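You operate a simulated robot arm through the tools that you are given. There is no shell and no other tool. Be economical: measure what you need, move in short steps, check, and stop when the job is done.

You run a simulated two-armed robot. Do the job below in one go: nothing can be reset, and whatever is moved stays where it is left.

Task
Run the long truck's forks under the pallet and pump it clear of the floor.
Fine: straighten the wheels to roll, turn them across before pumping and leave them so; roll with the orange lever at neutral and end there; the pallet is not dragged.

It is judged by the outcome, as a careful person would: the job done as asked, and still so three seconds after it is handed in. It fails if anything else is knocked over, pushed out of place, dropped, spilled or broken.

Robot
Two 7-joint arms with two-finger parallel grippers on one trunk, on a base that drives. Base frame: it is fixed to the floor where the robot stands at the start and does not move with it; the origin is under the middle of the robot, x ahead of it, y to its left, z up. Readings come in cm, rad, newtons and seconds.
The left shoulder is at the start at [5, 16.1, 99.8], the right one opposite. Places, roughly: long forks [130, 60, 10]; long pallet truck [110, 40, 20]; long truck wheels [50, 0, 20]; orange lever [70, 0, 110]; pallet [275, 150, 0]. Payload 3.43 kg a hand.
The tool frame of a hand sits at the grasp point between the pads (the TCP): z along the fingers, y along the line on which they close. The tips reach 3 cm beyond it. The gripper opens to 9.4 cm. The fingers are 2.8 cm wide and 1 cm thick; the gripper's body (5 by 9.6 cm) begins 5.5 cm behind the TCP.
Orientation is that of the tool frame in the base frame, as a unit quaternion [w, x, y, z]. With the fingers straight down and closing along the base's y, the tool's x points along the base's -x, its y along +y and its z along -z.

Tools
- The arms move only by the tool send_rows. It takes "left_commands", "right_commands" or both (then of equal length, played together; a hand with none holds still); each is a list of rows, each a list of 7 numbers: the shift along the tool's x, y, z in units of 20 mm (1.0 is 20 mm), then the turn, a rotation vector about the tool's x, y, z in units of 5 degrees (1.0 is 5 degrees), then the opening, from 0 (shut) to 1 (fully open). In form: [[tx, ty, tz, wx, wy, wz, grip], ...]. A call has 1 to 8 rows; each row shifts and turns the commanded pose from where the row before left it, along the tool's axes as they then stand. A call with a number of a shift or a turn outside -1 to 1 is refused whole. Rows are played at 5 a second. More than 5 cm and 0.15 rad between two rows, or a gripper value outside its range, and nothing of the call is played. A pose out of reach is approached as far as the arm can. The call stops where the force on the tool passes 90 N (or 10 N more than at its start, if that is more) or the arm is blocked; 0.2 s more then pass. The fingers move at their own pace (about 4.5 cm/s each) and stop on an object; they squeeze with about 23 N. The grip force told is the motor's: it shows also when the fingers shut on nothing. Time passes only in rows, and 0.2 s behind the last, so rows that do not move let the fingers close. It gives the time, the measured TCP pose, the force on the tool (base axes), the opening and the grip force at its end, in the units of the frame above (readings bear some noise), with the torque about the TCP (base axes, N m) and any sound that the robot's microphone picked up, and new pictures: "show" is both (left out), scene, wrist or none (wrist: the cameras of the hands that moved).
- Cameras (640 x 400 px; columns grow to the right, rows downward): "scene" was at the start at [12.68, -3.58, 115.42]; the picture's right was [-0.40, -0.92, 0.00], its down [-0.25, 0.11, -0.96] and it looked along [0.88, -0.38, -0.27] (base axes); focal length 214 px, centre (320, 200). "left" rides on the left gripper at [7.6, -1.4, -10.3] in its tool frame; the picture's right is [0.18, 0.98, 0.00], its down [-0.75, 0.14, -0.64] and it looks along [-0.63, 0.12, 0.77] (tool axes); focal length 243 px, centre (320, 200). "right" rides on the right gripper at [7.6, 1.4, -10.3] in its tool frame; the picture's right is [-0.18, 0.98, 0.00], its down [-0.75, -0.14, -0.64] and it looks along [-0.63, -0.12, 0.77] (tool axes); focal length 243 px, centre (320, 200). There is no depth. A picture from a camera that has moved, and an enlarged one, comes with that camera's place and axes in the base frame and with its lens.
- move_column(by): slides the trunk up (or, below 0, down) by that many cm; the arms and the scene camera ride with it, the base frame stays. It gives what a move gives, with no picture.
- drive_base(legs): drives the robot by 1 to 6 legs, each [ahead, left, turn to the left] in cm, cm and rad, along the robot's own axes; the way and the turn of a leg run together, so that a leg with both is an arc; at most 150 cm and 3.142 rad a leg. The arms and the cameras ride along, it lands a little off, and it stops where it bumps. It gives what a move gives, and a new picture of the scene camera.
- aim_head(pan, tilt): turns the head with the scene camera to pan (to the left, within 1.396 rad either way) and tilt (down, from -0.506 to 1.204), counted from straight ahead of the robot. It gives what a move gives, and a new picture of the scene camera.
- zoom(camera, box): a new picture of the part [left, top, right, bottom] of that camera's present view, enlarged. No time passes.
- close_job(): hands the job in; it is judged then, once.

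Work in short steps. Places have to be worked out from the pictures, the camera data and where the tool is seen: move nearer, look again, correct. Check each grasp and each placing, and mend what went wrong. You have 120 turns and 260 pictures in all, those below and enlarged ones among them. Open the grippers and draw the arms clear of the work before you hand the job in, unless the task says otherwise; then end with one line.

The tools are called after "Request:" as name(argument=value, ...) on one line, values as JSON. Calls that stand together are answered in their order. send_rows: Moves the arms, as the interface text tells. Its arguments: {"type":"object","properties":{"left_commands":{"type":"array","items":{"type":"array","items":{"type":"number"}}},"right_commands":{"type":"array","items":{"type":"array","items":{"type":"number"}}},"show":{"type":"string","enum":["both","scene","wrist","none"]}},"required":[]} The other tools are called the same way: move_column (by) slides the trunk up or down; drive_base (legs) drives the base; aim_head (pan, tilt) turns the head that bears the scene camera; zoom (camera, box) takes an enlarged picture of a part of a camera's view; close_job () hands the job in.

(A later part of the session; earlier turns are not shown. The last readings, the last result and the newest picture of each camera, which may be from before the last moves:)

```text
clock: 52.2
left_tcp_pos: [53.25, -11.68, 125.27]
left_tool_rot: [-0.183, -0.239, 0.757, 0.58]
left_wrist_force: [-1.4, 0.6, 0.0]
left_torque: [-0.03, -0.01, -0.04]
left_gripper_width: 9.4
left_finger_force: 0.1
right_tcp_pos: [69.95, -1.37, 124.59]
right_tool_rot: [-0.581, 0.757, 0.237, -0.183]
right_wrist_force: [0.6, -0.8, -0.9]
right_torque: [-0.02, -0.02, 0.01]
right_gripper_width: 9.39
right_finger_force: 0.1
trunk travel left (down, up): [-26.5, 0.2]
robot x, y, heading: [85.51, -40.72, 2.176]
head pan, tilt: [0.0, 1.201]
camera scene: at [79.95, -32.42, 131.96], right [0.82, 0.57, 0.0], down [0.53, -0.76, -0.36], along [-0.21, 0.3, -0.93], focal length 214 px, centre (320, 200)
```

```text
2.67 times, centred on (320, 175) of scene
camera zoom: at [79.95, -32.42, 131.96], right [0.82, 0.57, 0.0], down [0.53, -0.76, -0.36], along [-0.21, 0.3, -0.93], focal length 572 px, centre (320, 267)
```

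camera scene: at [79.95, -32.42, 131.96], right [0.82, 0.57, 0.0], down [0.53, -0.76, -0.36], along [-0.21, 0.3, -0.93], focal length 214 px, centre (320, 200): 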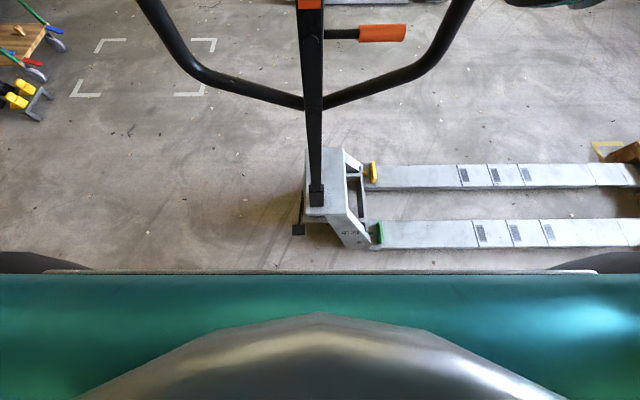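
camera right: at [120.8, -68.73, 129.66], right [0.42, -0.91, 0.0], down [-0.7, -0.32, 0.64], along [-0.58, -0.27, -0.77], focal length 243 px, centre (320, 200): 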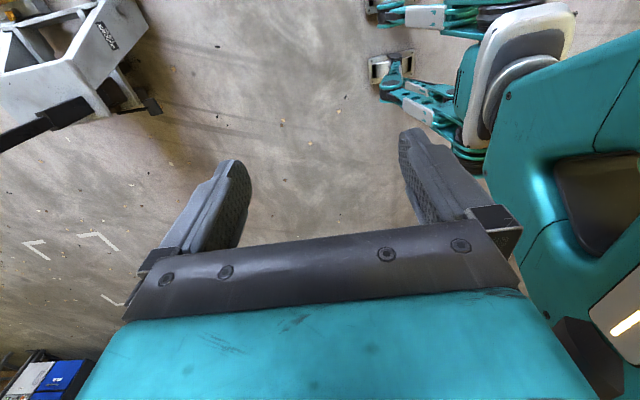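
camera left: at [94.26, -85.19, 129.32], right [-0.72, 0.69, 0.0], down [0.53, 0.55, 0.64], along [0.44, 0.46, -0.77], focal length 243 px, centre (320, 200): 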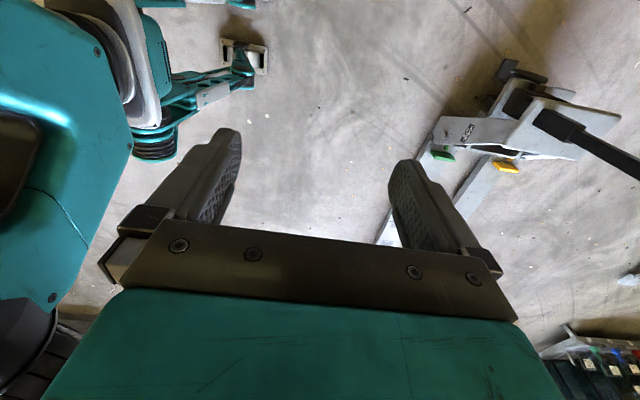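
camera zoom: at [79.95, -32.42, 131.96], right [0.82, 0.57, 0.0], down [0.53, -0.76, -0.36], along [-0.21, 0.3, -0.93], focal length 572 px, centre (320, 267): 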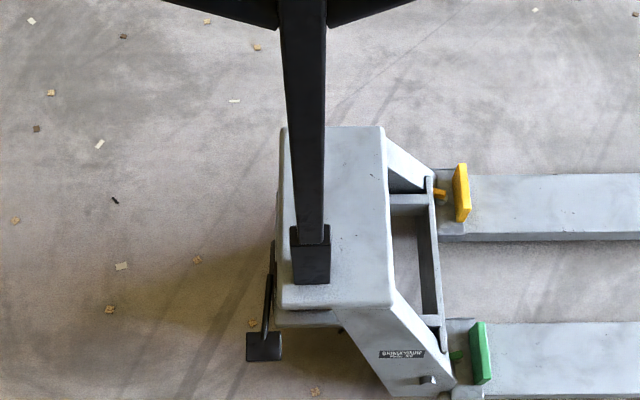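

The bar now lies right at both TCPs (bar width and position in the wrist views agree), so I close both hands on it.

Request:
send_rows(right_commands=[[0, 0, 0, 0, 0, 0, 0], [0, 0, 0, 0, 0, 0, 0], [0, 0, 0, 0, 0, 0, 0], [0, 0, 0, 0, 0, 0, 0], [0, 0, 0, 0, 0, 0, 0], [0, 0, 0, 0, 0, 0, 0]], left_commands=[[0, 0, 0, 0, 0, 0, 0], [0, 0, 0, 0, 0, 0, 0], [0, 0, 0, 0, 0, 0, 0], [0, 0, 0, 0, 0, 0, 0], [0, 0, 0, 0, 0, 0, 0], [0, 0, 0, 0, 0, 0, 0]], show="wrist")

Request:
aim_head(pan=0.0, tilt=0.8)

```text
clock: 53.6
left_tcp_pos: [53.12, -11.88, 124.46]
left_tool_rot: [-0.181, -0.238, 0.765, 0.57]
left_wrist_force: [8.9, -1.1, -46.4]
left_torque: [0.09, -0.82, 0.22]
left_gripper_width: 3.04
left_finger_force: 22.9
right_tcp_pos: [69.9, -1.35, 124.6]
right_tool_rot: [-0.582, 0.756, 0.236, -0.183]
right_wrist_force: [3.8, -5.2, 8.5]
right_torque: [0.72, -0.05, -0.72]
right_gripper_width: 2.66
right_finger_force: 45.2
trunk travel left (down, up): [-26.5, 0.2]
robot x, y, heading: [85.14, -40.32, 2.178]
head pan, tilt: [0.0, 1.201]
camera right: at [82.15, -5.49, 125.87], right [-0.01, -0.31, -0.95], down [-0.28, -0.91, 0.3], along [-0.96, 0.27, -0.08], focal length 243 px, centre (320, 200)
camera left: at [52.77, -24.55, 125.99], right [-0.31, 0.13, 0.94], down [0.95, -0.04, 0.31], along [0.08, 0.99, -0.11], focal length 243 px, centre (320, 200)
```

right: 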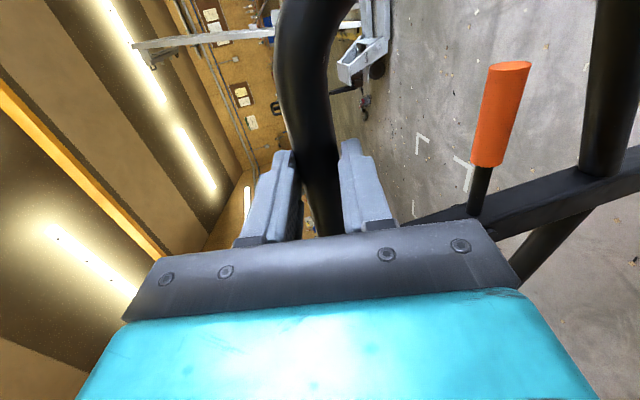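
left: 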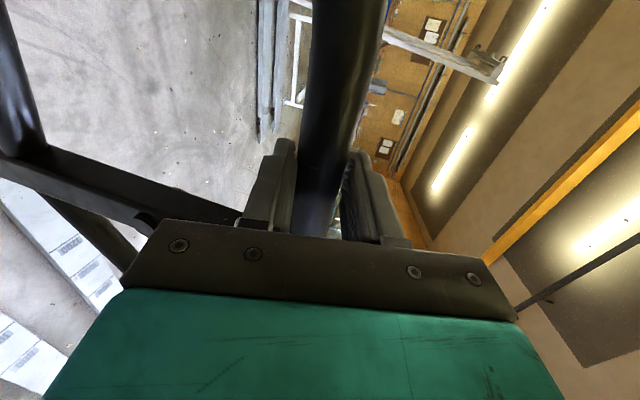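

```text
clock: 54.4
left_tcp_pos: [53.28, -11.81, 124.38]
left_tool_rot: [-0.181, -0.239, 0.765, 0.57]
left_wrist_force: [7.0, 0.7, -46.5]
left_torque: [0.17, -0.89, -0.07]
left_gripper_width: 3.18
left_finger_force: 22.8
right_tcp_pos: [69.89, -1.23, 124.51]
right_tool_rot: [-0.581, 0.757, 0.236, -0.183]
right_wrist_force: [5.6, -5.8, 15.2]
right_torque: [0.55, -0.19, -0.29]
right_gripper_width: 2.65
right_finger_force: 45.0
trunk travel left (down, up): [-26.5, 0.2]
robot x, y, heading: [85.38, -40.61, 2.181]
head pan, tilt: [0.0, 0.799]
camera scene: at [78.52, -30.36, 134.72], right [0.82, 0.57, 0.0], down [0.41, -0.59, -0.7], along [-0.4, 0.57, -0.72], focal length 214 px, centre (320, 200)
```

scene: 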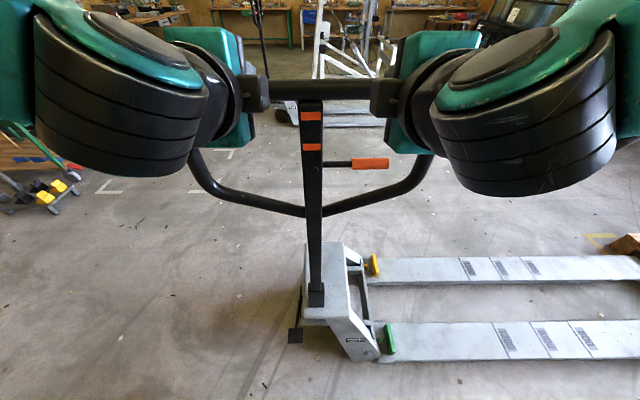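

Both hands grip the bar; the left is slightly high, so I ease it down 7 mm. Then a small trial arc about the steering axis (≈57 cm ahead of me).

Request:
send_rows(left_commands=[[0, -0.2, 0, 0, 0, 0, 0], [0, -0.15, 0, 0, 0, 0, 0]], show="none")

Request:
drive_base(legs=[[0, 11.4, -0.2]])

```text
clock: 55.0
left_tcp_pos: [53.26, -11.89, 124.22]
left_tool_rot: [-0.182, -0.24, 0.759, 0.577]
left_wrist_force: [2.0, -3.4, -32.2]
left_torque: [0.51, -1.49, -0.4]
left_gripper_width: 2.7
left_finger_force: 44.6
right_tcp_pos: [69.82, -1.35, 124.62]
right_tool_rot: [-0.581, 0.757, 0.237, -0.183]
right_wrist_force: [7.2, 0.6, 13.8]
right_torque: [0.34, 0.02, 0.62]
right_gripper_width: 2.68
right_finger_force: 45.4
trunk travel left (down, up): [-26.5, 0.2]
robot x, y, heading: [85.31, -40.43, 2.185]
head pan, tilt: [0.0, 0.799]
```

```text
clock: 56.7
left_tcp_pos: [50.02, -11.74, 124.26]
left_tool_rot: [-0.122, -0.159, 0.781, 0.592]
left_wrist_force: [15.0, 10.6, -37.5]
left_torque: [0.41, -1.58, -0.72]
left_gripper_width: 2.69
left_finger_force: 45.0
right_tcp_pos: [68.35, -4.72, 124.51]
right_tool_rot: [-0.597, 0.776, 0.159, -0.125]
right_wrist_force: [23.8, -15.0, 10.1]
right_torque: [0.35, -0.48, -0.93]
right_gripper_width: 2.67
right_finger_force: 44.5
trunk travel left (down, up): [-26.5, 0.2]
robot x, y, heading: [75.06, -46.34, 1.982]
head pan, tilt: [0.0, 0.799]
camera scene: at [70.91, -34.89, 134.74], right [0.92, 0.4, 0.0], down [0.28, -0.66, -0.7], along [-0.28, 0.64, -0.72], focal length 214 px, centre (320, 200)
```

scene: 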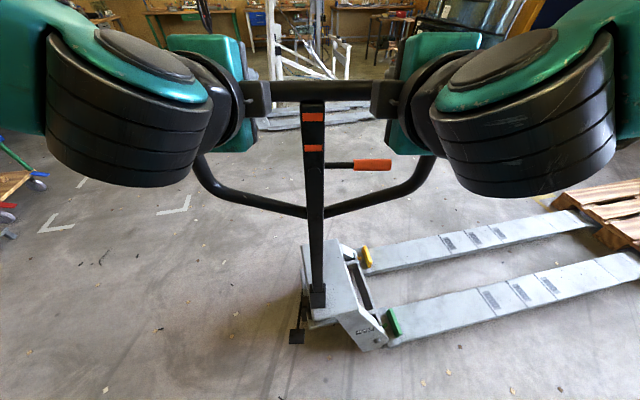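

The arc works and the tiller is turning with me; the hands feel ~34 N to the right, so I tighten the radius slightly for the next arc.

Request:
drive_base(legs=[[0, 15.6, -0.3]])

```text
clock: 58.7
left_tcp_pos: [45.73, -10.1, 124.21]
left_tool_rot: [-0.028, -0.042, 0.796, 0.604]
left_wrist_force: [-24.6, -53.3, 9.4]
left_torque: [-0.01, -0.64, 0.95]
left_gripper_width: 2.69
left_finger_force: 44.5
right_tcp_pos: [65.16, -9.02, 124.69]
right_tool_rot: [-0.606, 0.794, 0.045, -0.029]
right_wrist_force: [-25.1, 5.1, -31.7]
right_torque: [-0.72, 0.93, 0.4]
right_gripper_width: 2.67
right_finger_force: 45.0
trunk travel left (down, up): [-26.5, 0.2]
robot x, y, heading: [60.78, -49.96, 1.669]
head pan, tilt: [0.0, 0.799]
camera scene: at [58.59, -38.47, 134.78], right [0.99, 0.1, 0.01], down [0.08, -0.71, -0.7], along [-0.07, 0.7, -0.71], focal length 214 px, centre (320, 200)
```

scene: 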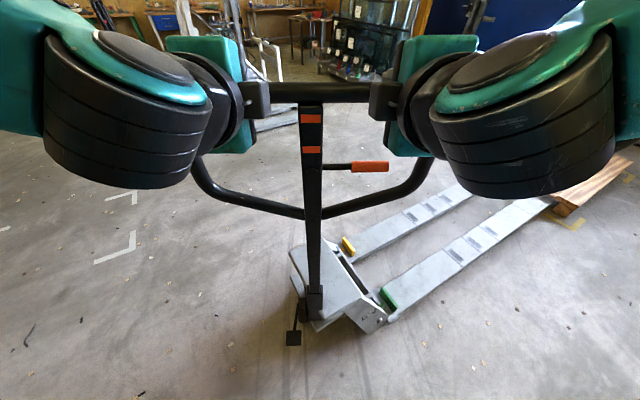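

Fitting the hand track gives the steering axis at ≈(53.9,4.1), tiller radius ≈13.4. I plan the next arc from that, to heading 1.3.

Request:
drive_base(legs=[[-0.3, 21.7, -0.369]])

```text
clock: 61.3
left_tcp_pos: [40.88, -6.27, 124.17]
left_tool_rot: [0.083, 0.114, 0.79, 0.596]
left_wrist_force: [27.1, -10.6, -17.1]
left_torque: [-0.44, -1.47, -0.55]
left_gripper_width: 2.67
left_finger_force: 45.8
right_tcp_pos: [59.21, -12.24, 124.34]
right_tool_rot: [-0.601, 0.789, -0.107, 0.077]
right_wrist_force: [1.0, -30.0, 4.6]
right_torque: [0.01, 0.47, -0.9]
right_gripper_width: 2.65
right_finger_force: 45.1
trunk travel left (down, up): [-26.5, 0.2]
robot x, y, heading: [38.42, -48.48, 1.302]
head pan, tilt: [0.0, 0.799]
camera scene: at [42.4, -37.25, 134.78], right [0.96, -0.27, -0.01], down [-0.19, -0.69, -0.7], along [0.18, 0.68, -0.71], focal length 214 px, centre (320, 200)
```

scene: 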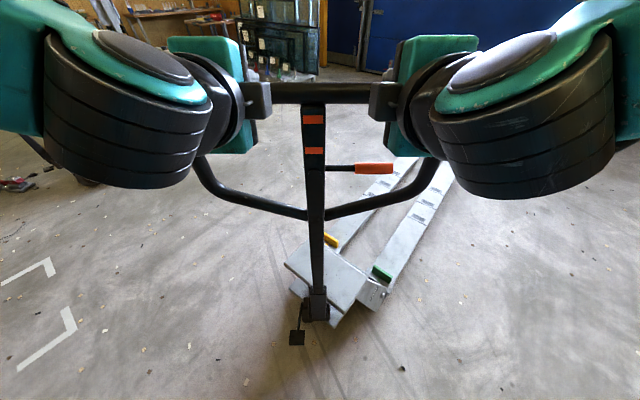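

Request:
drive_base(legs=[[-0.1, 18.4, -0.352]])

```text
clock: 63.5
left_tcp_pos: [38.18, -1.67, 124.23]
left_tool_rot: [0.186, 0.249, 0.758, 0.573]
left_wrist_force: [10.1, -6.0, -2.0]
left_torque: [-0.76, -1.23, -0.48]
left_gripper_width: 2.67
left_finger_force: 45.3
right_tcp_pos: [53.35, -13.59, 124.46]
right_tool_rot: [-0.578, 0.758, -0.242, 0.181]
right_wrist_force: [-2.0, -30.5, 2.6]
right_torque: [0.22, 0.51, -0.83]
right_gripper_width: 2.68
right_finger_force: 44.3
trunk travel left (down, up): [-26.5, 0.2]
robot x, y, heading: [21.86, -40.58, 0.95]
head pan, tilt: [0.0, 0.799]
camera scene: at [29.04, -31.2, 134.78], right [0.81, -0.58, 0.0], down [-0.42, -0.58, -0.7], along [0.4, 0.57, -0.71], focal length 214 px, centre (320, 200)
```

scene: 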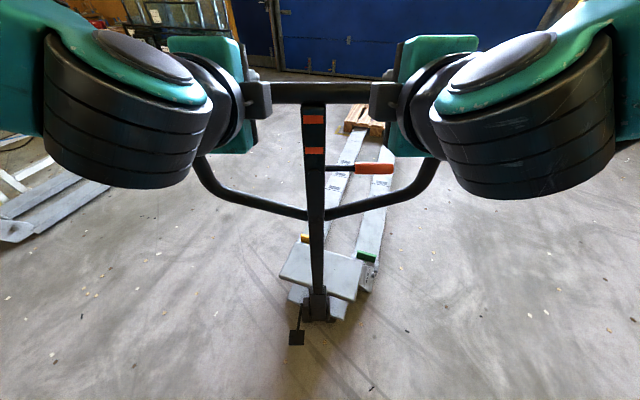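

Request:
drive_base(legs=[[-0.1, 18.5, -0.337]])

Request:
aim_head(pan=0.0, tilt=0.55)

Request:
zoom(camera="scene", box=[230, 70, 410, 183])

```text
clock: 65.8
left_tcp_pos: [37.25, 3.55, 124.18]
left_tool_rot: [0.282, 0.375, 0.705, 0.532]
left_wrist_force: [23.8, -10.5, -0.8]
left_torque: [-1.12, -0.86, -0.5]
left_gripper_width: 2.67
left_finger_force: 44.7
right_tcp_pos: [47.69, -12.69, 124.25]
right_tool_rot: [-0.54, 0.705, -0.368, 0.276]
right_wrist_force: [-12.4, -27.3, 8.9]
right_torque: [0.39, 0.24, -1.04]
right_gripper_width: 2.67
right_finger_force: 45.0
trunk travel left (down, up): [-26.5, 0.2]
robot x, y, heading: [9.01, -27.33, 0.613]
head pan, tilt: [0.0, 0.799]
camera scene: at [18.86, -21.14, 134.77], right [0.57, -0.82, -0.01], down [-0.59, -0.41, -0.7], along [0.57, 0.41, -0.72], focal length 214 px, centre (320, 200)
```

scene: 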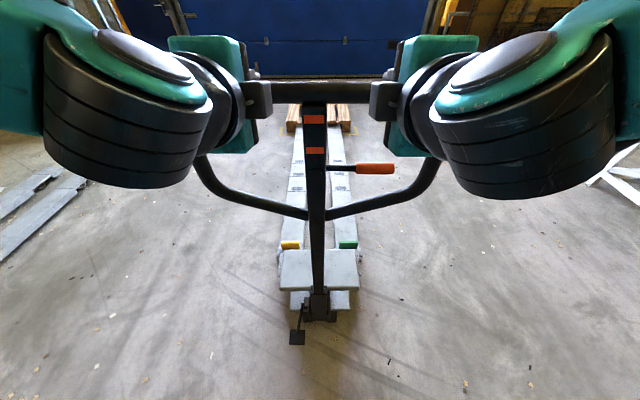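

```text
clock: 66.6
left_tcp_pos: [37.38, 3.67, 124.19]
left_tool_rot: [0.284, 0.374, 0.705, 0.532]
left_wrist_force: [16.1, -4.0, -2.2]
left_torque: [-1.11, -0.81, -0.35]
left_gripper_width: 2.67
left_finger_force: 45.4
right_tcp_pos: [47.75, -12.69, 124.3]
right_tool_rot: [-0.539, 0.705, -0.368, 0.277]
right_wrist_force: [-10.8, -26.6, 6.6]
right_torque: [0.69, 0.56, -0.7]
right_gripper_width: 2.68
right_finger_force: 45.1
trunk travel left (down, up): [-26.5, 0.2]
robot x, y, heading: [8.83, -27.43, 0.612]
head pan, tilt: [0.0, 0.55]
camera scene: at [19.54, -20.51, 136.9], right [0.57, -0.82, 0.0], down [-0.43, -0.3, -0.85], along [0.7, 0.49, -0.52], focal length 214 px, centre (320, 200)
```

scene: 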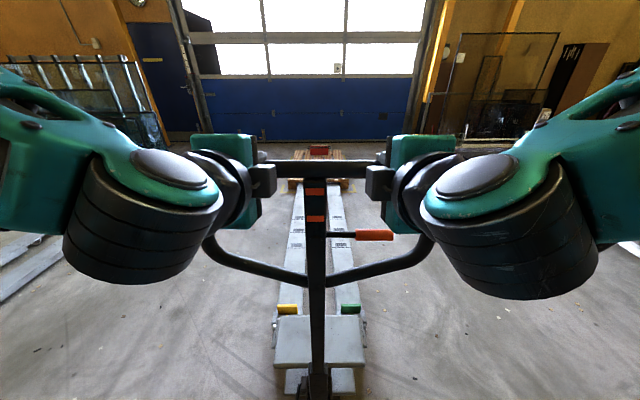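

```text
3.54 times, centred on (320, 126) of scene
camera zoom: at [19.54, -20.51, 136.9], right [0.57, -0.82, 0.0], down [-0.43, -0.3, -0.85], along [0.7, 0.49, -0.52], focal length 759 px, centre (320, 460)
```

zoom: 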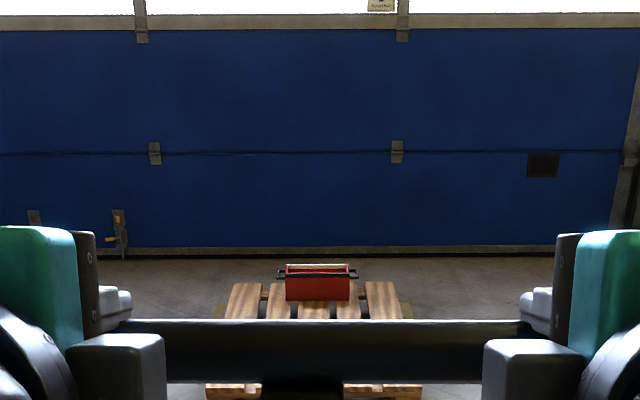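

Excellent alignment: forks, pallet and my view axis coincide within a pixel, wheels straight, lever neutral. First a short push to test.

Request:
drive_base(legs=[[15, 0, 0]])

Request:
zoom(camera="scene", box=[250, 130, 390, 330])

```text
clock: 67.9
left_tcp_pos: [49.59, 13.05, 123.66]
left_tool_rot: [0.281, 0.375, 0.709, 0.528]
left_wrist_force: [6.5, -5.2, -6.4]
left_torque: [-0.24, -0.63, -0.32]
left_gripper_width: 2.7
left_finger_force: 44.7
right_tcp_pos: [59.89, -3.16, 123.8]
right_tool_rot: [-0.532, 0.713, -0.365, 0.274]
right_wrist_force: [0.8, 13.9, -28.7]
right_torque: [1.09, 0.73, 0.42]
right_gripper_width: 2.71
right_finger_force: 44.9
trunk travel left (down, up): [-26.5, 0.2]
robot x, y, heading: [20.77, -19.17, 0.614]
head pan, tilt: [0.0, 0.55]
camera scene: at [31.88, -11.22, 136.75], right [0.58, -0.82, 0.0], down [-0.43, -0.3, -0.85], along [0.7, 0.49, -0.53], focal length 214 px, centre (320, 200)
```

scene: 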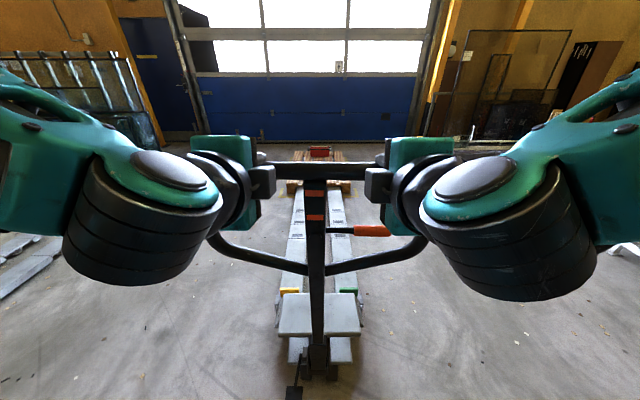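

```text
2.00 times, centred on (320, 230) of scene
camera zoom: at [31.88, -11.22, 136.75], right [0.58, -0.82, 0.0], down [-0.43, -0.3, -0.85], along [0.7, 0.49, -0.53], focal length 429 px, centre (320, 140)
```

zoom: 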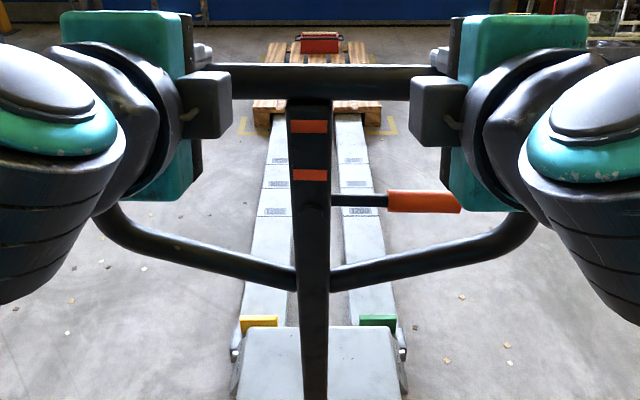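

The heel has moved farther away than I drove: the truck may have coasted, tilting the tiller. I take another look to see whether it is still rolling.

Request:
aim_head(pan=0.0, tilt=0.8)

```text
clock: 68.7
left_tcp_pos: [49.53, 13.02, 123.64]
left_tool_rot: [0.28, 0.375, 0.71, 0.526]
left_wrist_force: [4.5, -2.3, -17.1]
left_torque: [-0.74, 0.08, 0.32]
left_gripper_width: 2.65
left_finger_force: 44.9
right_tcp_pos: [59.8, -3.32, 123.76]
right_tool_rot: [-0.532, 0.713, -0.366, 0.273]
right_wrist_force: [2.5, 9.2, -20.0]
right_torque: [1.04, 1.2, -0.16]
right_gripper_width: 2.69
right_finger_force: 44.8
trunk travel left (down, up): [-26.5, 0.2]
robot x, y, heading: [20.92, -19.06, 0.618]
head pan, tilt: [0.0, 0.799]
camera scene: at [31.09, -11.75, 134.66], right [0.58, -0.82, 0.0], down [-0.59, -0.41, -0.69], along [0.57, 0.4, -0.72], focal length 214 px, centre (320, 200)
```

scene: 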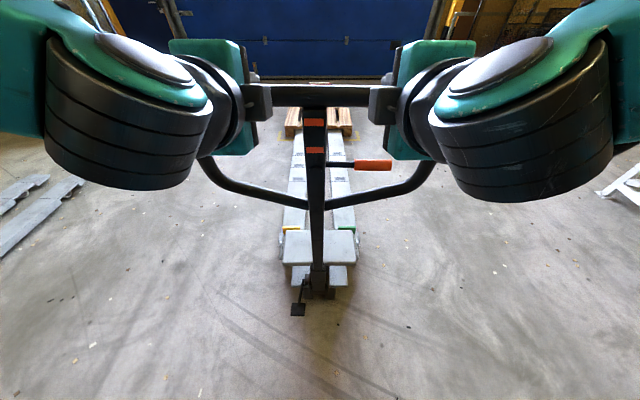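

It has settled: the truck coasted ~10 cm ahead (tiller tilted back). Alignment still good. Next push 35 cm and re-check.

Request:
drive_base(legs=[[35, 0, -0.004]])

Request:
zoom(camera="scene", box=[260, 80, 380, 300])

```text
clock: 70.2
left_tcp_pos: [61.23, 21.43, 123.4]
left_tool_rot: [0.279, 0.376, 0.712, 0.524]
left_wrist_force: [-1.1, 2.5, 1.7]
left_torque: [0.12, -0.43, 0.36]
left_gripper_width: 2.71
left_finger_force: 45.4
right_tcp_pos: [71.46, 5.38, 123.61]
right_tool_rot: [-0.53, 0.718, -0.363, 0.268]
right_wrist_force: [2.8, 8.6, -1.6]
right_torque: [1.38, 0.46, 0.08]
right_gripper_width: 2.72
right_finger_force: 44.5
trunk travel left (down, up): [-26.5, 0.2]
robot x, y, heading: [32.58, -10.56, 0.614]
head pan, tilt: [0.0, 0.799]
stopped in leg 1: the robot was blocked; the commanded pose is now the measured one
camera scene: at [42.95, -3.19, 134.66], right [0.58, -0.82, 0.0], down [-0.59, -0.42, -0.69], along [0.57, 0.4, -0.72], focal length 214 px, centre (320, 200)
```

scene: 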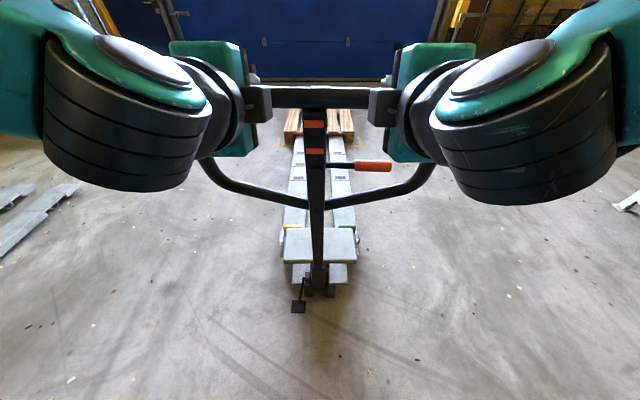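

```text
1.82 times, centred on (320, 190) of scene
camera zoom: at [42.95, -3.19, 134.66], right [0.58, -0.82, 0.0], down [-0.59, -0.42, -0.69], along [0.57, 0.4, -0.72], focal length 390 px, centre (320, 218)
```

zoom: 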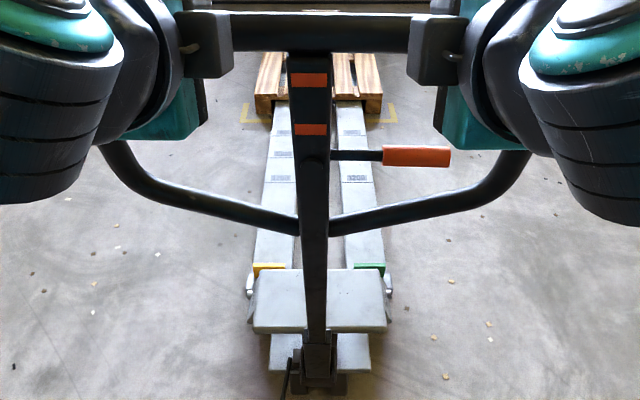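

Blocked after 14 cm though hand forces are small. The 1200 line is still ~73 cm short of the pallet. I look closely at the pallet/forks before pushing on.

Request:
zoom(camera="scene", box=[270, 100, 370, 162])

Request:
zoom(camera="right", box=[0, 0, 640, 400])

Request:
zoom(camera="left", box=[0, 0, 640, 400])

```text
6.40 times, centred on (320, 131) of scene
camera zoom: at [42.95, -3.19, 134.66], right [0.58, -0.82, 0.0], down [-0.59, -0.42, -0.69], along [0.57, 0.4, -0.72], focal length 1373 px, centre (320, 642)
```

zoom: 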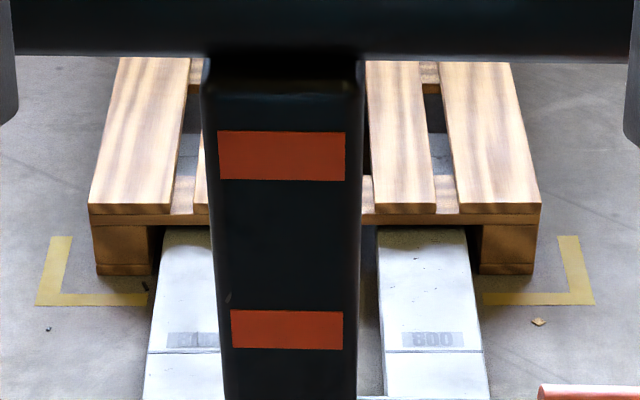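

```text
1.00 times, centred on (320, 200) of right (not enlarged: the box is as wide or as high as the picture)
camera zoom: at [67.84, -6.93, 125.12], right [-0.34, -0.02, -0.94], down [-0.91, 0.27, 0.33], along [0.25, 0.96, -0.11], focal length 243 px, centre (320, 200)
```

zoom: 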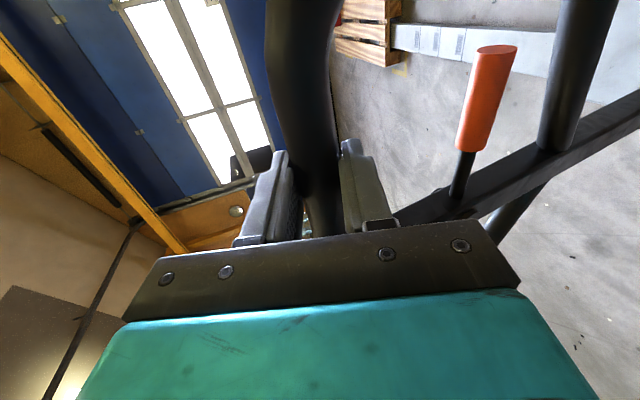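

```text
1.00 times, centred on (320, 200) of left (not enlarged: the box is as wide or as high as the picture)
camera zoom: at [48.38, 22.05, 125.03], right [0.14, 0.32, 0.94], down [-0.05, -0.94, 0.33], along [0.99, -0.09, -0.11], focal length 243 px, centre (320, 200)
```

zoom: 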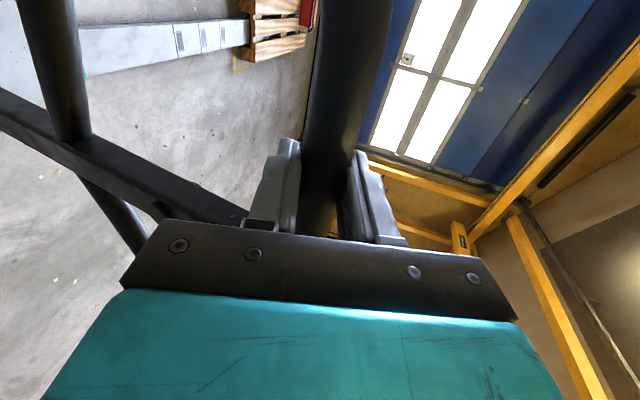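

Forks sit centred in the openings and the pallet is still on its marks. Continuing with another push.

Request:
drive_base(legs=[[20, 0, 0]])

Request:
zoom(camera="scene", box=[270, 100, 370, 162])

```text
clock: 71.7
left_tcp_pos: [76.18, 31.79, 123.93]
left_tool_rot: [0.285, 0.373, 0.706, 0.53]
left_wrist_force: [-4.6, 2.3, 9.7]
left_torque: [0.32, -0.44, 0.2]
left_gripper_width: 2.68
left_finger_force: 45.3
right_tcp_pos: [86.39, 15.98, 124.1]
right_tool_rot: [-0.537, 0.71, -0.367, 0.271]
right_wrist_force: [6.4, 9.1, 6.0]
right_torque: [1.42, 0.48, 0.34]
right_gripper_width: 2.69
right_finger_force: 44.6
trunk travel left (down, up): [-26.5, 0.2]
robot x, y, heading: [47.68, 0.35, 0.614]
head pan, tilt: [0.0, 0.799]
stopped in leg 1: the robot was blocked; the commanded pose is now the measured one
camera scene: at [57.69, 7.29, 134.66], right [0.58, -0.82, 0.0], down [-0.59, -0.42, -0.7], along [0.57, 0.4, -0.72], focal length 214 px, centre (320, 200)
```

scene: 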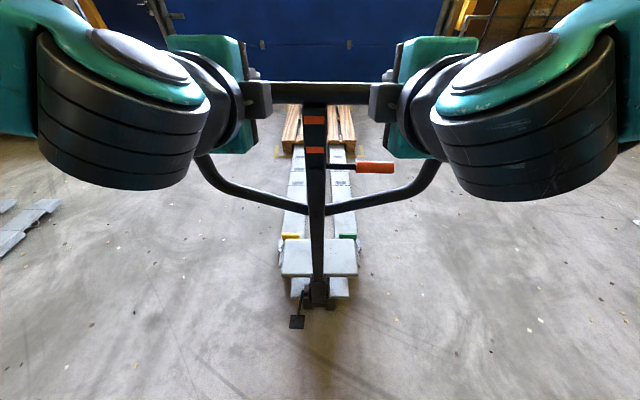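

```text
6.40 times, centred on (320, 131) of scene
camera zoom: at [57.69, 7.29, 134.66], right [0.58, -0.82, 0.0], down [-0.59, -0.42, -0.7], along [0.57, 0.4, -0.72], focal length 1373 px, centre (320, 642)
```

zoom: 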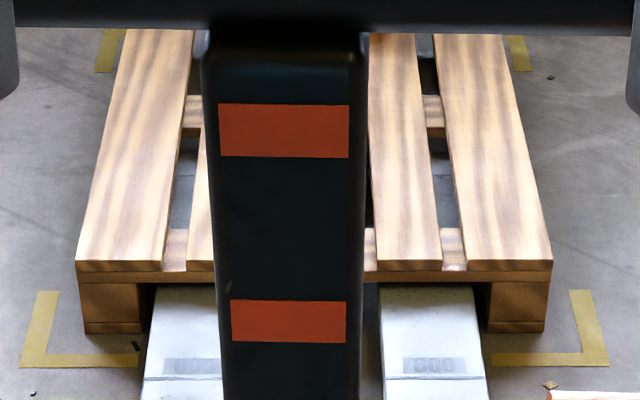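

Still centred. About 65 cm to go to the 1200 line; continuing.

Request:
drive_base(legs=[[25, 0, 0]])

Request:
zoom(camera="scene", box=[250, 100, 390, 187])

```text
clock: 72.9
left_tcp_pos: [83.34, 37.36, 123.48]
left_tool_rot: [0.282, 0.377, 0.71, 0.524]
left_wrist_force: [-1.9, 3.5, 2.6]
left_torque: [0.21, -0.4, 0.39]
left_gripper_width: 2.67
left_finger_force: 45.0
right_tcp_pos: [93.61, 21.35, 123.46]
right_tool_rot: [-0.531, 0.717, -0.365, 0.267]
right_wrist_force: [2.9, 10.5, -1.6]
right_torque: [1.37, 0.49, 0.12]
right_gripper_width: 2.72
right_finger_force: 45.4
trunk travel left (down, up): [-26.5, 0.2]
robot x, y, heading: [55.04, 5.37, 0.618]
head pan, tilt: [0.0, 0.799]
stopped in leg 1: the robot was blocked; the commanded pose is now the measured one
camera scene: at [65.23, 12.79, 134.65], right [0.58, -0.81, 0.0], down [-0.59, -0.42, -0.69], along [0.57, 0.4, -0.72], focal length 214 px, centre (320, 200)
```

scene: 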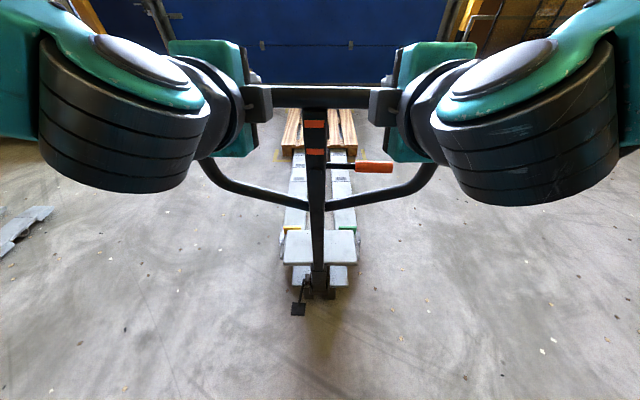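

```text
4.57 times, centred on (320, 144) of scene
camera zoom: at [65.23, 12.79, 134.65], right [0.58, -0.81, 0.0], down [-0.59, -0.42, -0.69], along [0.57, 0.4, -0.72], focal length 980 px, centre (320, 458)
```

zoom: 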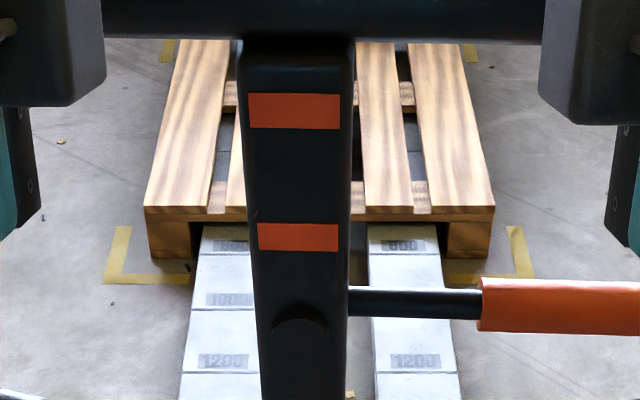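

Request:
drive_base(legs=[[25, 0, -0.004]])

Request:
zoom(camera="scene", box=[250, 100, 390, 187])

```text
clock: 74.7
left_tcp_pos: [103.12, 51.36, 123.79]
left_tool_rot: [0.285, 0.379, 0.706, 0.526]
left_wrist_force: [-15.7, 0.2, 27.1]
left_torque: [0.06, -0.83, 0.23]
left_gripper_width: 2.68
left_finger_force: 44.9
right_tcp_pos: [113.32, 35.46, 123.69]
right_tool_rot: [-0.533, 0.716, -0.362, 0.269]
right_wrist_force: [6.6, 16.5, 15.2]
right_torque: [1.5, 0.4, 0.75]
right_gripper_width: 2.75
right_finger_force: 45.1
trunk travel left (down, up): [-26.5, 0.2]
robot x, y, heading: [75.48, 19.73, 0.613]
head pan, tilt: [0.0, 0.799]
camera scene: at [84.8, 26.89, 134.73], right [0.58, -0.82, 0.0], down [-0.58, -0.41, -0.7], along [0.57, 0.4, -0.72], focal length 214 px, centre (320, 200)
```

scene: 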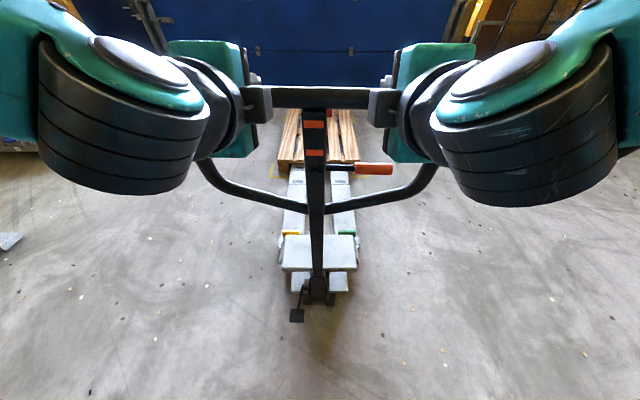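

```text
4.57 times, centred on (320, 144) of scene
camera zoom: at [84.8, 26.89, 134.73], right [0.58, -0.82, 0.0], down [-0.58, -0.41, -0.7], along [0.57, 0.4, -0.72], focal length 980 px, centre (320, 458)
```

zoom: 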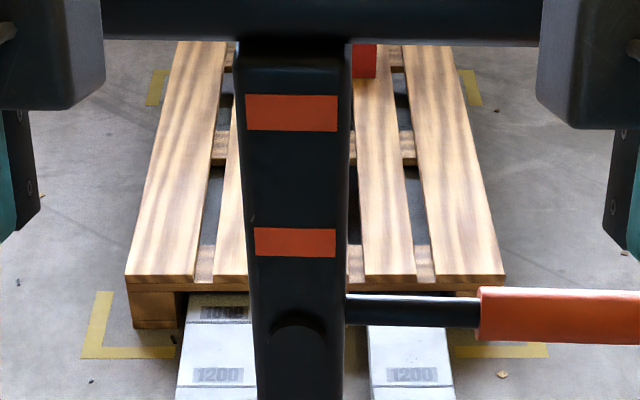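

About 28 cm to the 1200 line, still centred and pallet undisturbed. Push 18 more.

Request:
drive_base(legs=[[18, 0, 0]])

Request:
zoom(camera="scene", box=[250, 100, 390, 187])

```text
clock: 76.0
left_tcp_pos: [113.78, 58.8, 123.63]
left_tool_rot: [0.283, 0.377, 0.708, 0.526]
left_wrist_force: [-1.1, 2.7, 5.4]
left_torque: [0.25, -0.41, 0.4]
left_gripper_width: 2.66
left_finger_force: 44.6
right_tcp_pos: [123.91, 42.97, 123.63]
right_tool_rot: [-0.535, 0.715, -0.363, 0.265]
right_wrist_force: [4.1, 7.7, 1.0]
right_torque: [1.4, 0.46, 0.05]
right_gripper_width: 2.72
right_finger_force: 45.2
trunk travel left (down, up): [-26.5, 0.2]
robot x, y, heading: [85.29, 26.87, 0.615]
head pan, tilt: [0.0, 0.799]
stopped in leg 1: the robot was blocked; the commanded pose is now the measured one
camera scene: at [95.61, 34.41, 134.65], right [0.58, -0.81, 0.0], down [-0.59, -0.42, -0.69], along [0.57, 0.4, -0.72], focal length 214 px, centre (320, 200)
```

scene: 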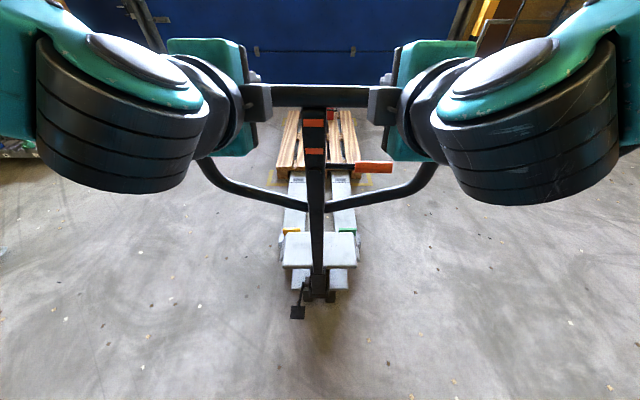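

```text
4.57 times, centred on (320, 144) of scene
camera zoom: at [95.61, 34.41, 134.65], right [0.58, -0.81, 0.0], down [-0.59, -0.42, -0.69], along [0.57, 0.4, -0.72], focal length 980 px, centre (320, 458)
```

zoom: 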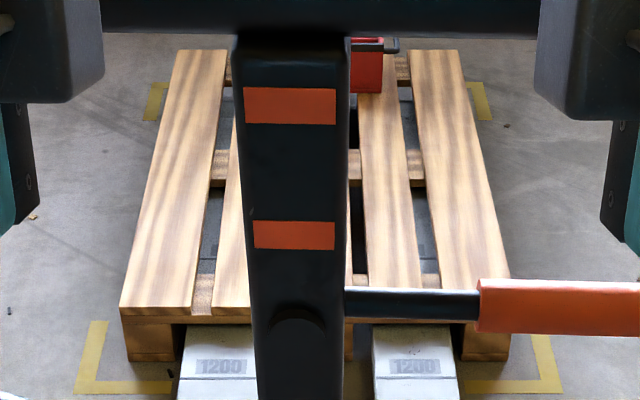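

About 13 cm left to the line. Push 12 more.

Request:
drive_base(legs=[[12, 0, 0]])

Request:
zoom(camera="scene", box=[250, 100, 390, 187])

```text
clock: 77.3
left_tcp_pos: [123.13, 65.08, 124.29]
left_tool_rot: [0.288, 0.377, 0.702, 0.531]
left_wrist_force: [2.7, 1.8, 33.2]
left_torque: [-0.7, -0.5, -0.33]
left_gripper_width: 2.66
left_finger_force: 44.9
right_tcp_pos: [133.32, 49.42, 124.11]
right_tool_rot: [-0.54, 0.711, -0.362, 0.268]
right_wrist_force: [6.7, -6.9, 34.1]
right_torque: [1.1, 0.5, -0.45]
right_gripper_width: 2.73
right_finger_force: 45.1
trunk travel left (down, up): [-26.5, 0.2]
robot x, y, heading: [95.04, 33.91, 0.621]
head pan, tilt: [0.0, 0.799]
camera scene: at [104.83, 40.69, 134.82], right [0.58, -0.81, 0.0], down [-0.58, -0.41, -0.7], along [0.57, 0.41, -0.71], focal length 214 px, centre (320, 200)
```

scene: 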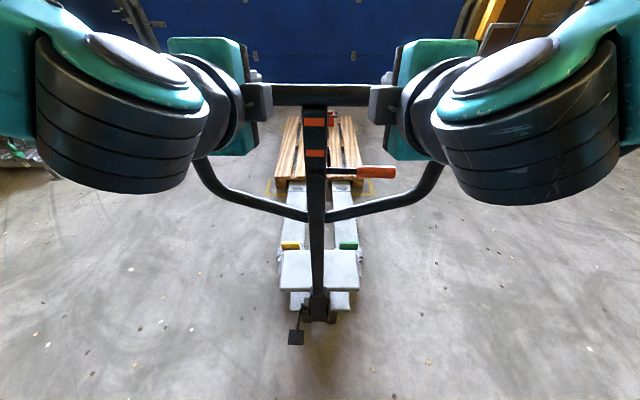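

```text
4.57 times, centred on (320, 144) of scene
camera zoom: at [104.83, 40.69, 134.82], right [0.58, -0.81, 0.0], down [-0.58, -0.41, -0.7], along [0.57, 0.41, -0.71], focal length 980 px, centre (320, 458)
```

zoom: 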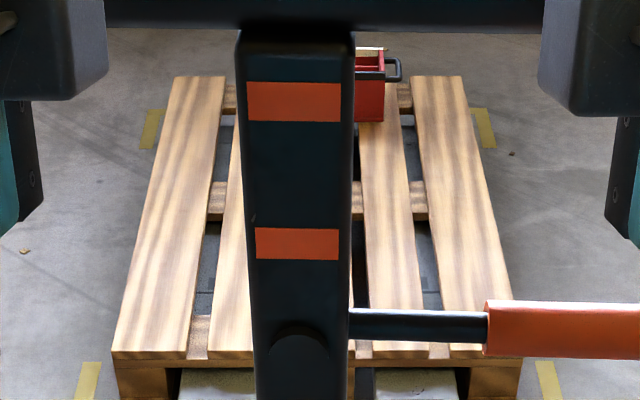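

Request:
zoom(camera="scene", box=[250, 160, 390, 247])

```text
4.57 times, centred on (320, 204) of scene
camera zoom: at [104.83, 40.69, 134.82], right [0.58, -0.81, 0.0], down [-0.58, -0.41, -0.7], along [0.57, 0.41, -0.71], focal length 980 px, centre (320, 184)
```

zoom: 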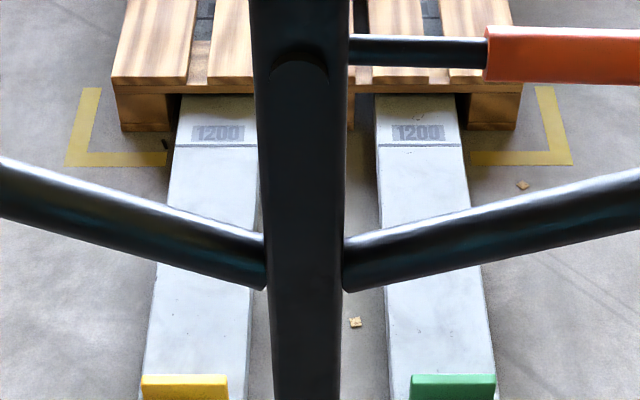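

About 11 cm remaining. Push 6 cm (expecting some coasting).

Request:
drive_base(legs=[[6, 0, -0.006]])

Request:
zoom(camera="scene", box=[250, 160, 390, 247])

```text
clock: 78.1
left_tcp_pos: [125.24, 66.86, 124.01]
left_tool_rot: [0.289, 0.376, 0.704, 0.529]
left_wrist_force: [-0.8, 4.0, 7.0]
left_torque: [0.33, -0.42, 0.07]
left_gripper_width: 2.68
left_finger_force: 45.1
right_tcp_pos: [135.56, 51.11, 124.04]
right_tool_rot: [-0.54, 0.711, -0.364, 0.266]
right_wrist_force: [4.6, 6.4, 1.9]
right_torque: [1.25, 0.32, 0.09]
right_gripper_width: 2.69
right_finger_force: 45.2
trunk travel left (down, up): [-26.5, 0.2]
robot x, y, heading: [96.97, 35.24, 0.619]
head pan, tilt: [0.0, 0.799]
stopped in leg 1: the robot was blocked; the commanded pose is now the measured one
camera scene: at [107.02, 42.55, 134.68], right [0.58, -0.81, 0.0], down [-0.59, -0.42, -0.7], along [0.57, 0.4, -0.72], focal length 214 px, centre (320, 200)
```

scene: 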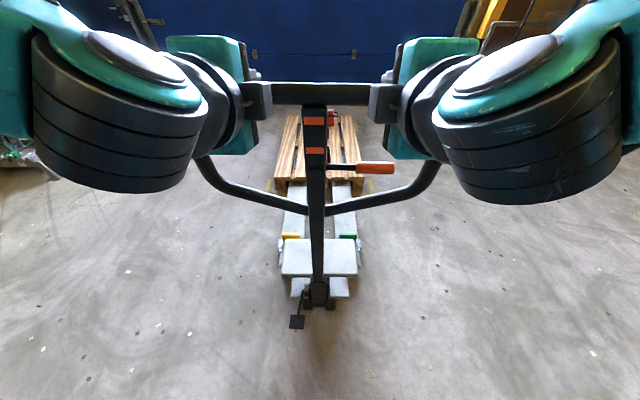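

```text
4.57 times, centred on (320, 204) of scene
camera zoom: at [107.02, 42.55, 134.68], right [0.58, -0.81, 0.0], down [-0.59, -0.42, -0.7], along [0.57, 0.4, -0.72], focal length 980 px, centre (320, 184)
```

zoom: 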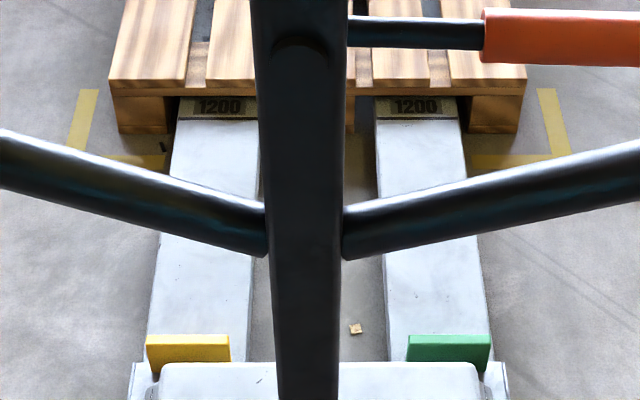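

The 1200 line is ~4 cm from the pallet's front edge. One more small nudge.

Request:
drive_base(legs=[[5, 0, 0]])

Request:
zoom(camera="scene", box=[250, 160, 390, 247])

```text
clock: 79.1
left_tcp_pos: [128.96, 69.37, 124.1]
left_tool_rot: [0.29, 0.377, 0.703, 0.529]
left_wrist_force: [0.6, 4.5, 20.3]
left_torque: [-0.3, -0.06, -0.58]
left_gripper_width: 2.66
left_finger_force: 45.3
right_tcp_pos: [139.09, 53.65, 124.16]
right_tool_rot: [-0.54, 0.71, -0.363, 0.268]
right_wrist_force: [4.3, -4.7, 21.5]
right_torque: [1.13, 0.69, 0.06]
right_gripper_width: 2.69
right_finger_force: 44.9
trunk travel left (down, up): [-26.5, 0.2]
robot x, y, heading: [101.14, 38.34, 0.619]
head pan, tilt: [0.0, 0.799]
camera scene: at [110.74, 45.05, 134.79], right [0.58, -0.81, 0.0], down [-0.58, -0.41, -0.7], along [0.57, 0.41, -0.72], focal length 214 px, centre (320, 200)
```

scene: 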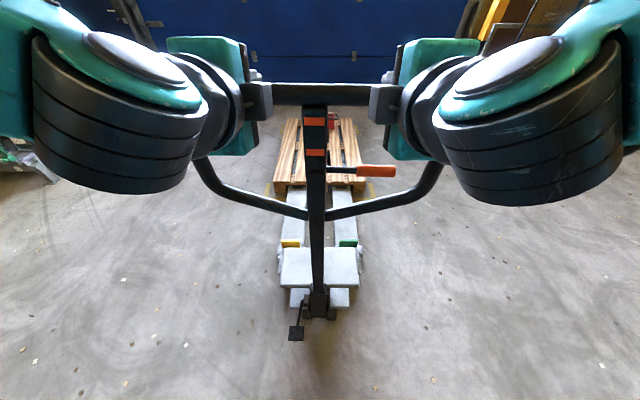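

```text
4.57 times, centred on (320, 204) of scene
camera zoom: at [110.74, 45.05, 134.79], right [0.58, -0.81, 0.0], down [-0.58, -0.41, -0.7], along [0.57, 0.41, -0.72], focal length 980 px, centre (320, 184)
```

zoom: 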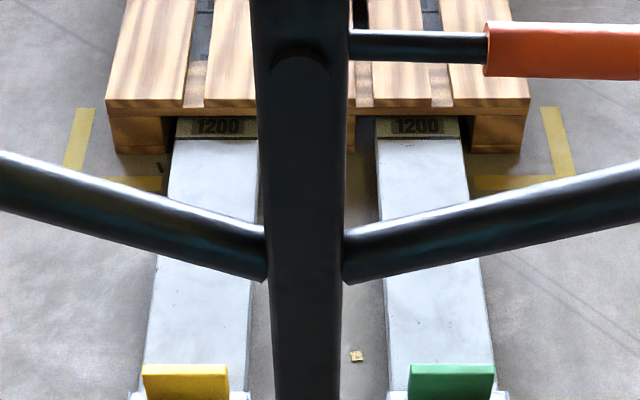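

Request:
drive_base(legs=[[3, 0, 0]])

Request:
zoom(camera="scene", box=[250, 160, 390, 247])

```text
clock: 79.9
left_tcp_pos: [131.62, 71.2, 124.27]
left_tool_rot: [0.29, 0.377, 0.703, 0.529]
left_wrist_force: [2.3, -2.5, 7.2]
left_torque: [0.16, -0.24, 0.12]
left_gripper_width: 2.72
left_finger_force: 45.2
right_tcp_pos: [141.84, 55.4, 124.18]
right_tool_rot: [-0.541, 0.709, -0.364, 0.268]
right_wrist_force: [3.2, 2.7, 5.3]
right_torque: [0.9, 0.43, -0.76]
right_gripper_width: 2.68
right_finger_force: 44.9
trunk travel left (down, up): [-26.5, 0.2]
robot x, y, heading: [103.18, 40.08, 0.619]
head pan, tilt: [0.0, 0.799]
camera scene: at [113.25, 46.85, 134.74], right [0.58, -0.82, 0.0], down [-0.58, -0.41, -0.7], along [0.57, 0.4, -0.72], focal length 214 px, centre (320, 200)
```

scene: 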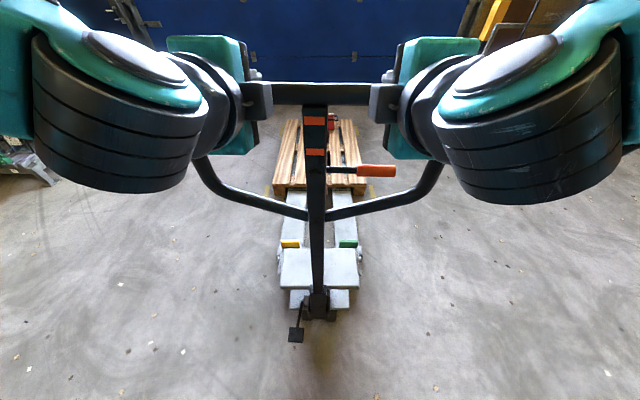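

```text
4.57 times, centred on (320, 204) of scene
camera zoom: at [113.25, 46.85, 134.74], right [0.58, -0.82, 0.0], down [-0.58, -0.41, -0.7], along [0.57, 0.4, -0.72], focal length 980 px, centre (320, 184)
```

zoom: 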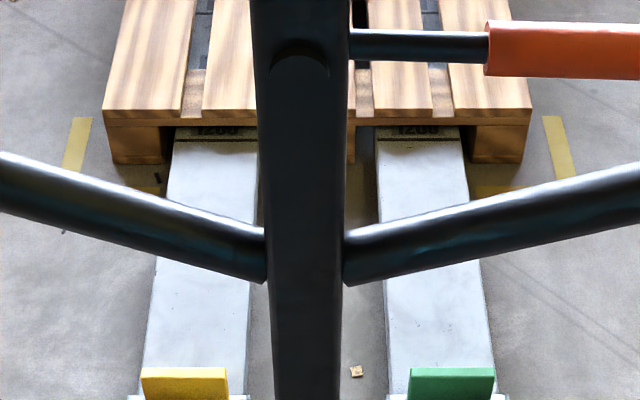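

The 1200 line is right at the pallet's front edge; the pallet is still within its marks. Now I turn the wheels across again by arcing back to the right about the steering axis.

Request:
drive_base(legs=[[-0.2, -21.6, 0.395]])

```text
clock: 82.4
left_tcp_pos: [132.82, 64.72, 124.27]
left_tool_rot: [0.179, 0.229, 0.764, 0.577]
left_wrist_force: [-0.6, 0.5, 9.7]
left_torque: [0.19, 0.13, 0.52]
left_gripper_width: 2.66
left_finger_force: 45.2
right_tcp_pos: [148.44, 54.18, 124.17]
right_tool_rot: [-0.584, 0.767, -0.216, 0.154]
right_wrist_force: [2.3, 3.2, 3.9]
right_torque: [0.81, 0.94, 0.05]
right_gripper_width: 2.68
right_finger_force: 44.8
trunk travel left (down, up): [-26.5, 0.2]
robot x, y, heading: [119.44, 24.75, 1.021]
head pan, tilt: [0.0, 0.799]
camera scene: at [125.55, 35.19, 134.74], right [0.85, -0.52, 0.0], down [-0.38, -0.61, -0.7], along [0.36, 0.59, -0.72], focal length 214 px, centre (320, 200)
```

scene: 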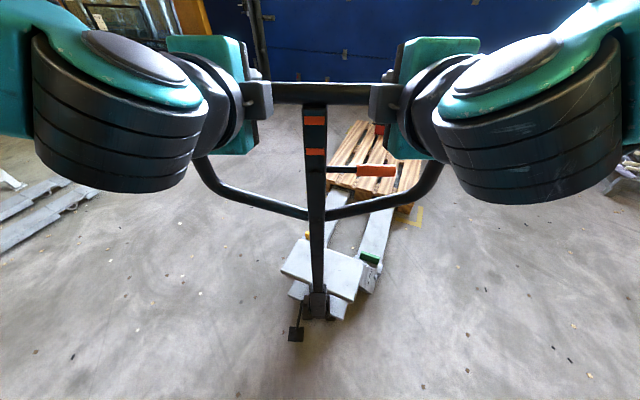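

Low forces, tiller following well. Two more arcs.

Request:
drive_base(legs=[[-0.1, -21.3, 0.39], [-0.1, -21.3, 0.39]])

```text
clock: 87.0
left_tcp_pos: [141.78, 56.11, 124.22]
left_tool_rot: [-0.055, -0.079, 0.793, 0.602]
left_wrist_force: [-0.8, 2.5, 6.5]
left_torque: [0.0, 0.23, 0.63]
left_gripper_width: 2.68
left_finger_force: 45.1
right_tcp_pos: [160.22, 59.45, 124.29]
right_tool_rot: [-0.598, 0.792, 0.091, -0.079]
right_wrist_force: [-0.6, 1.0, 3.3]
right_torque: [-0.12, 1.08, 0.25]
right_gripper_width: 2.67
right_finger_force: 45.5
trunk travel left (down, up): [-26.5, 0.2]
robot x, y, heading: [160.07, 17.87, 1.803]
head pan, tilt: [0.0, 0.799]
camera scene: at [157.55, 29.84, 134.73], right [0.97, 0.23, 0.0], down [0.16, -0.7, -0.7], along [-0.16, 0.68, -0.72], focal length 214 px, centre (320, 200)
```

scene: 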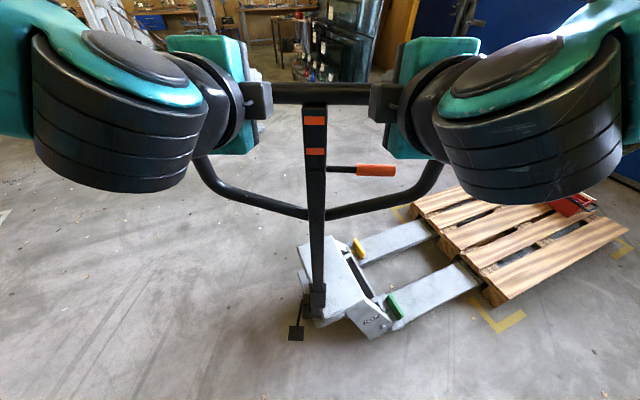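

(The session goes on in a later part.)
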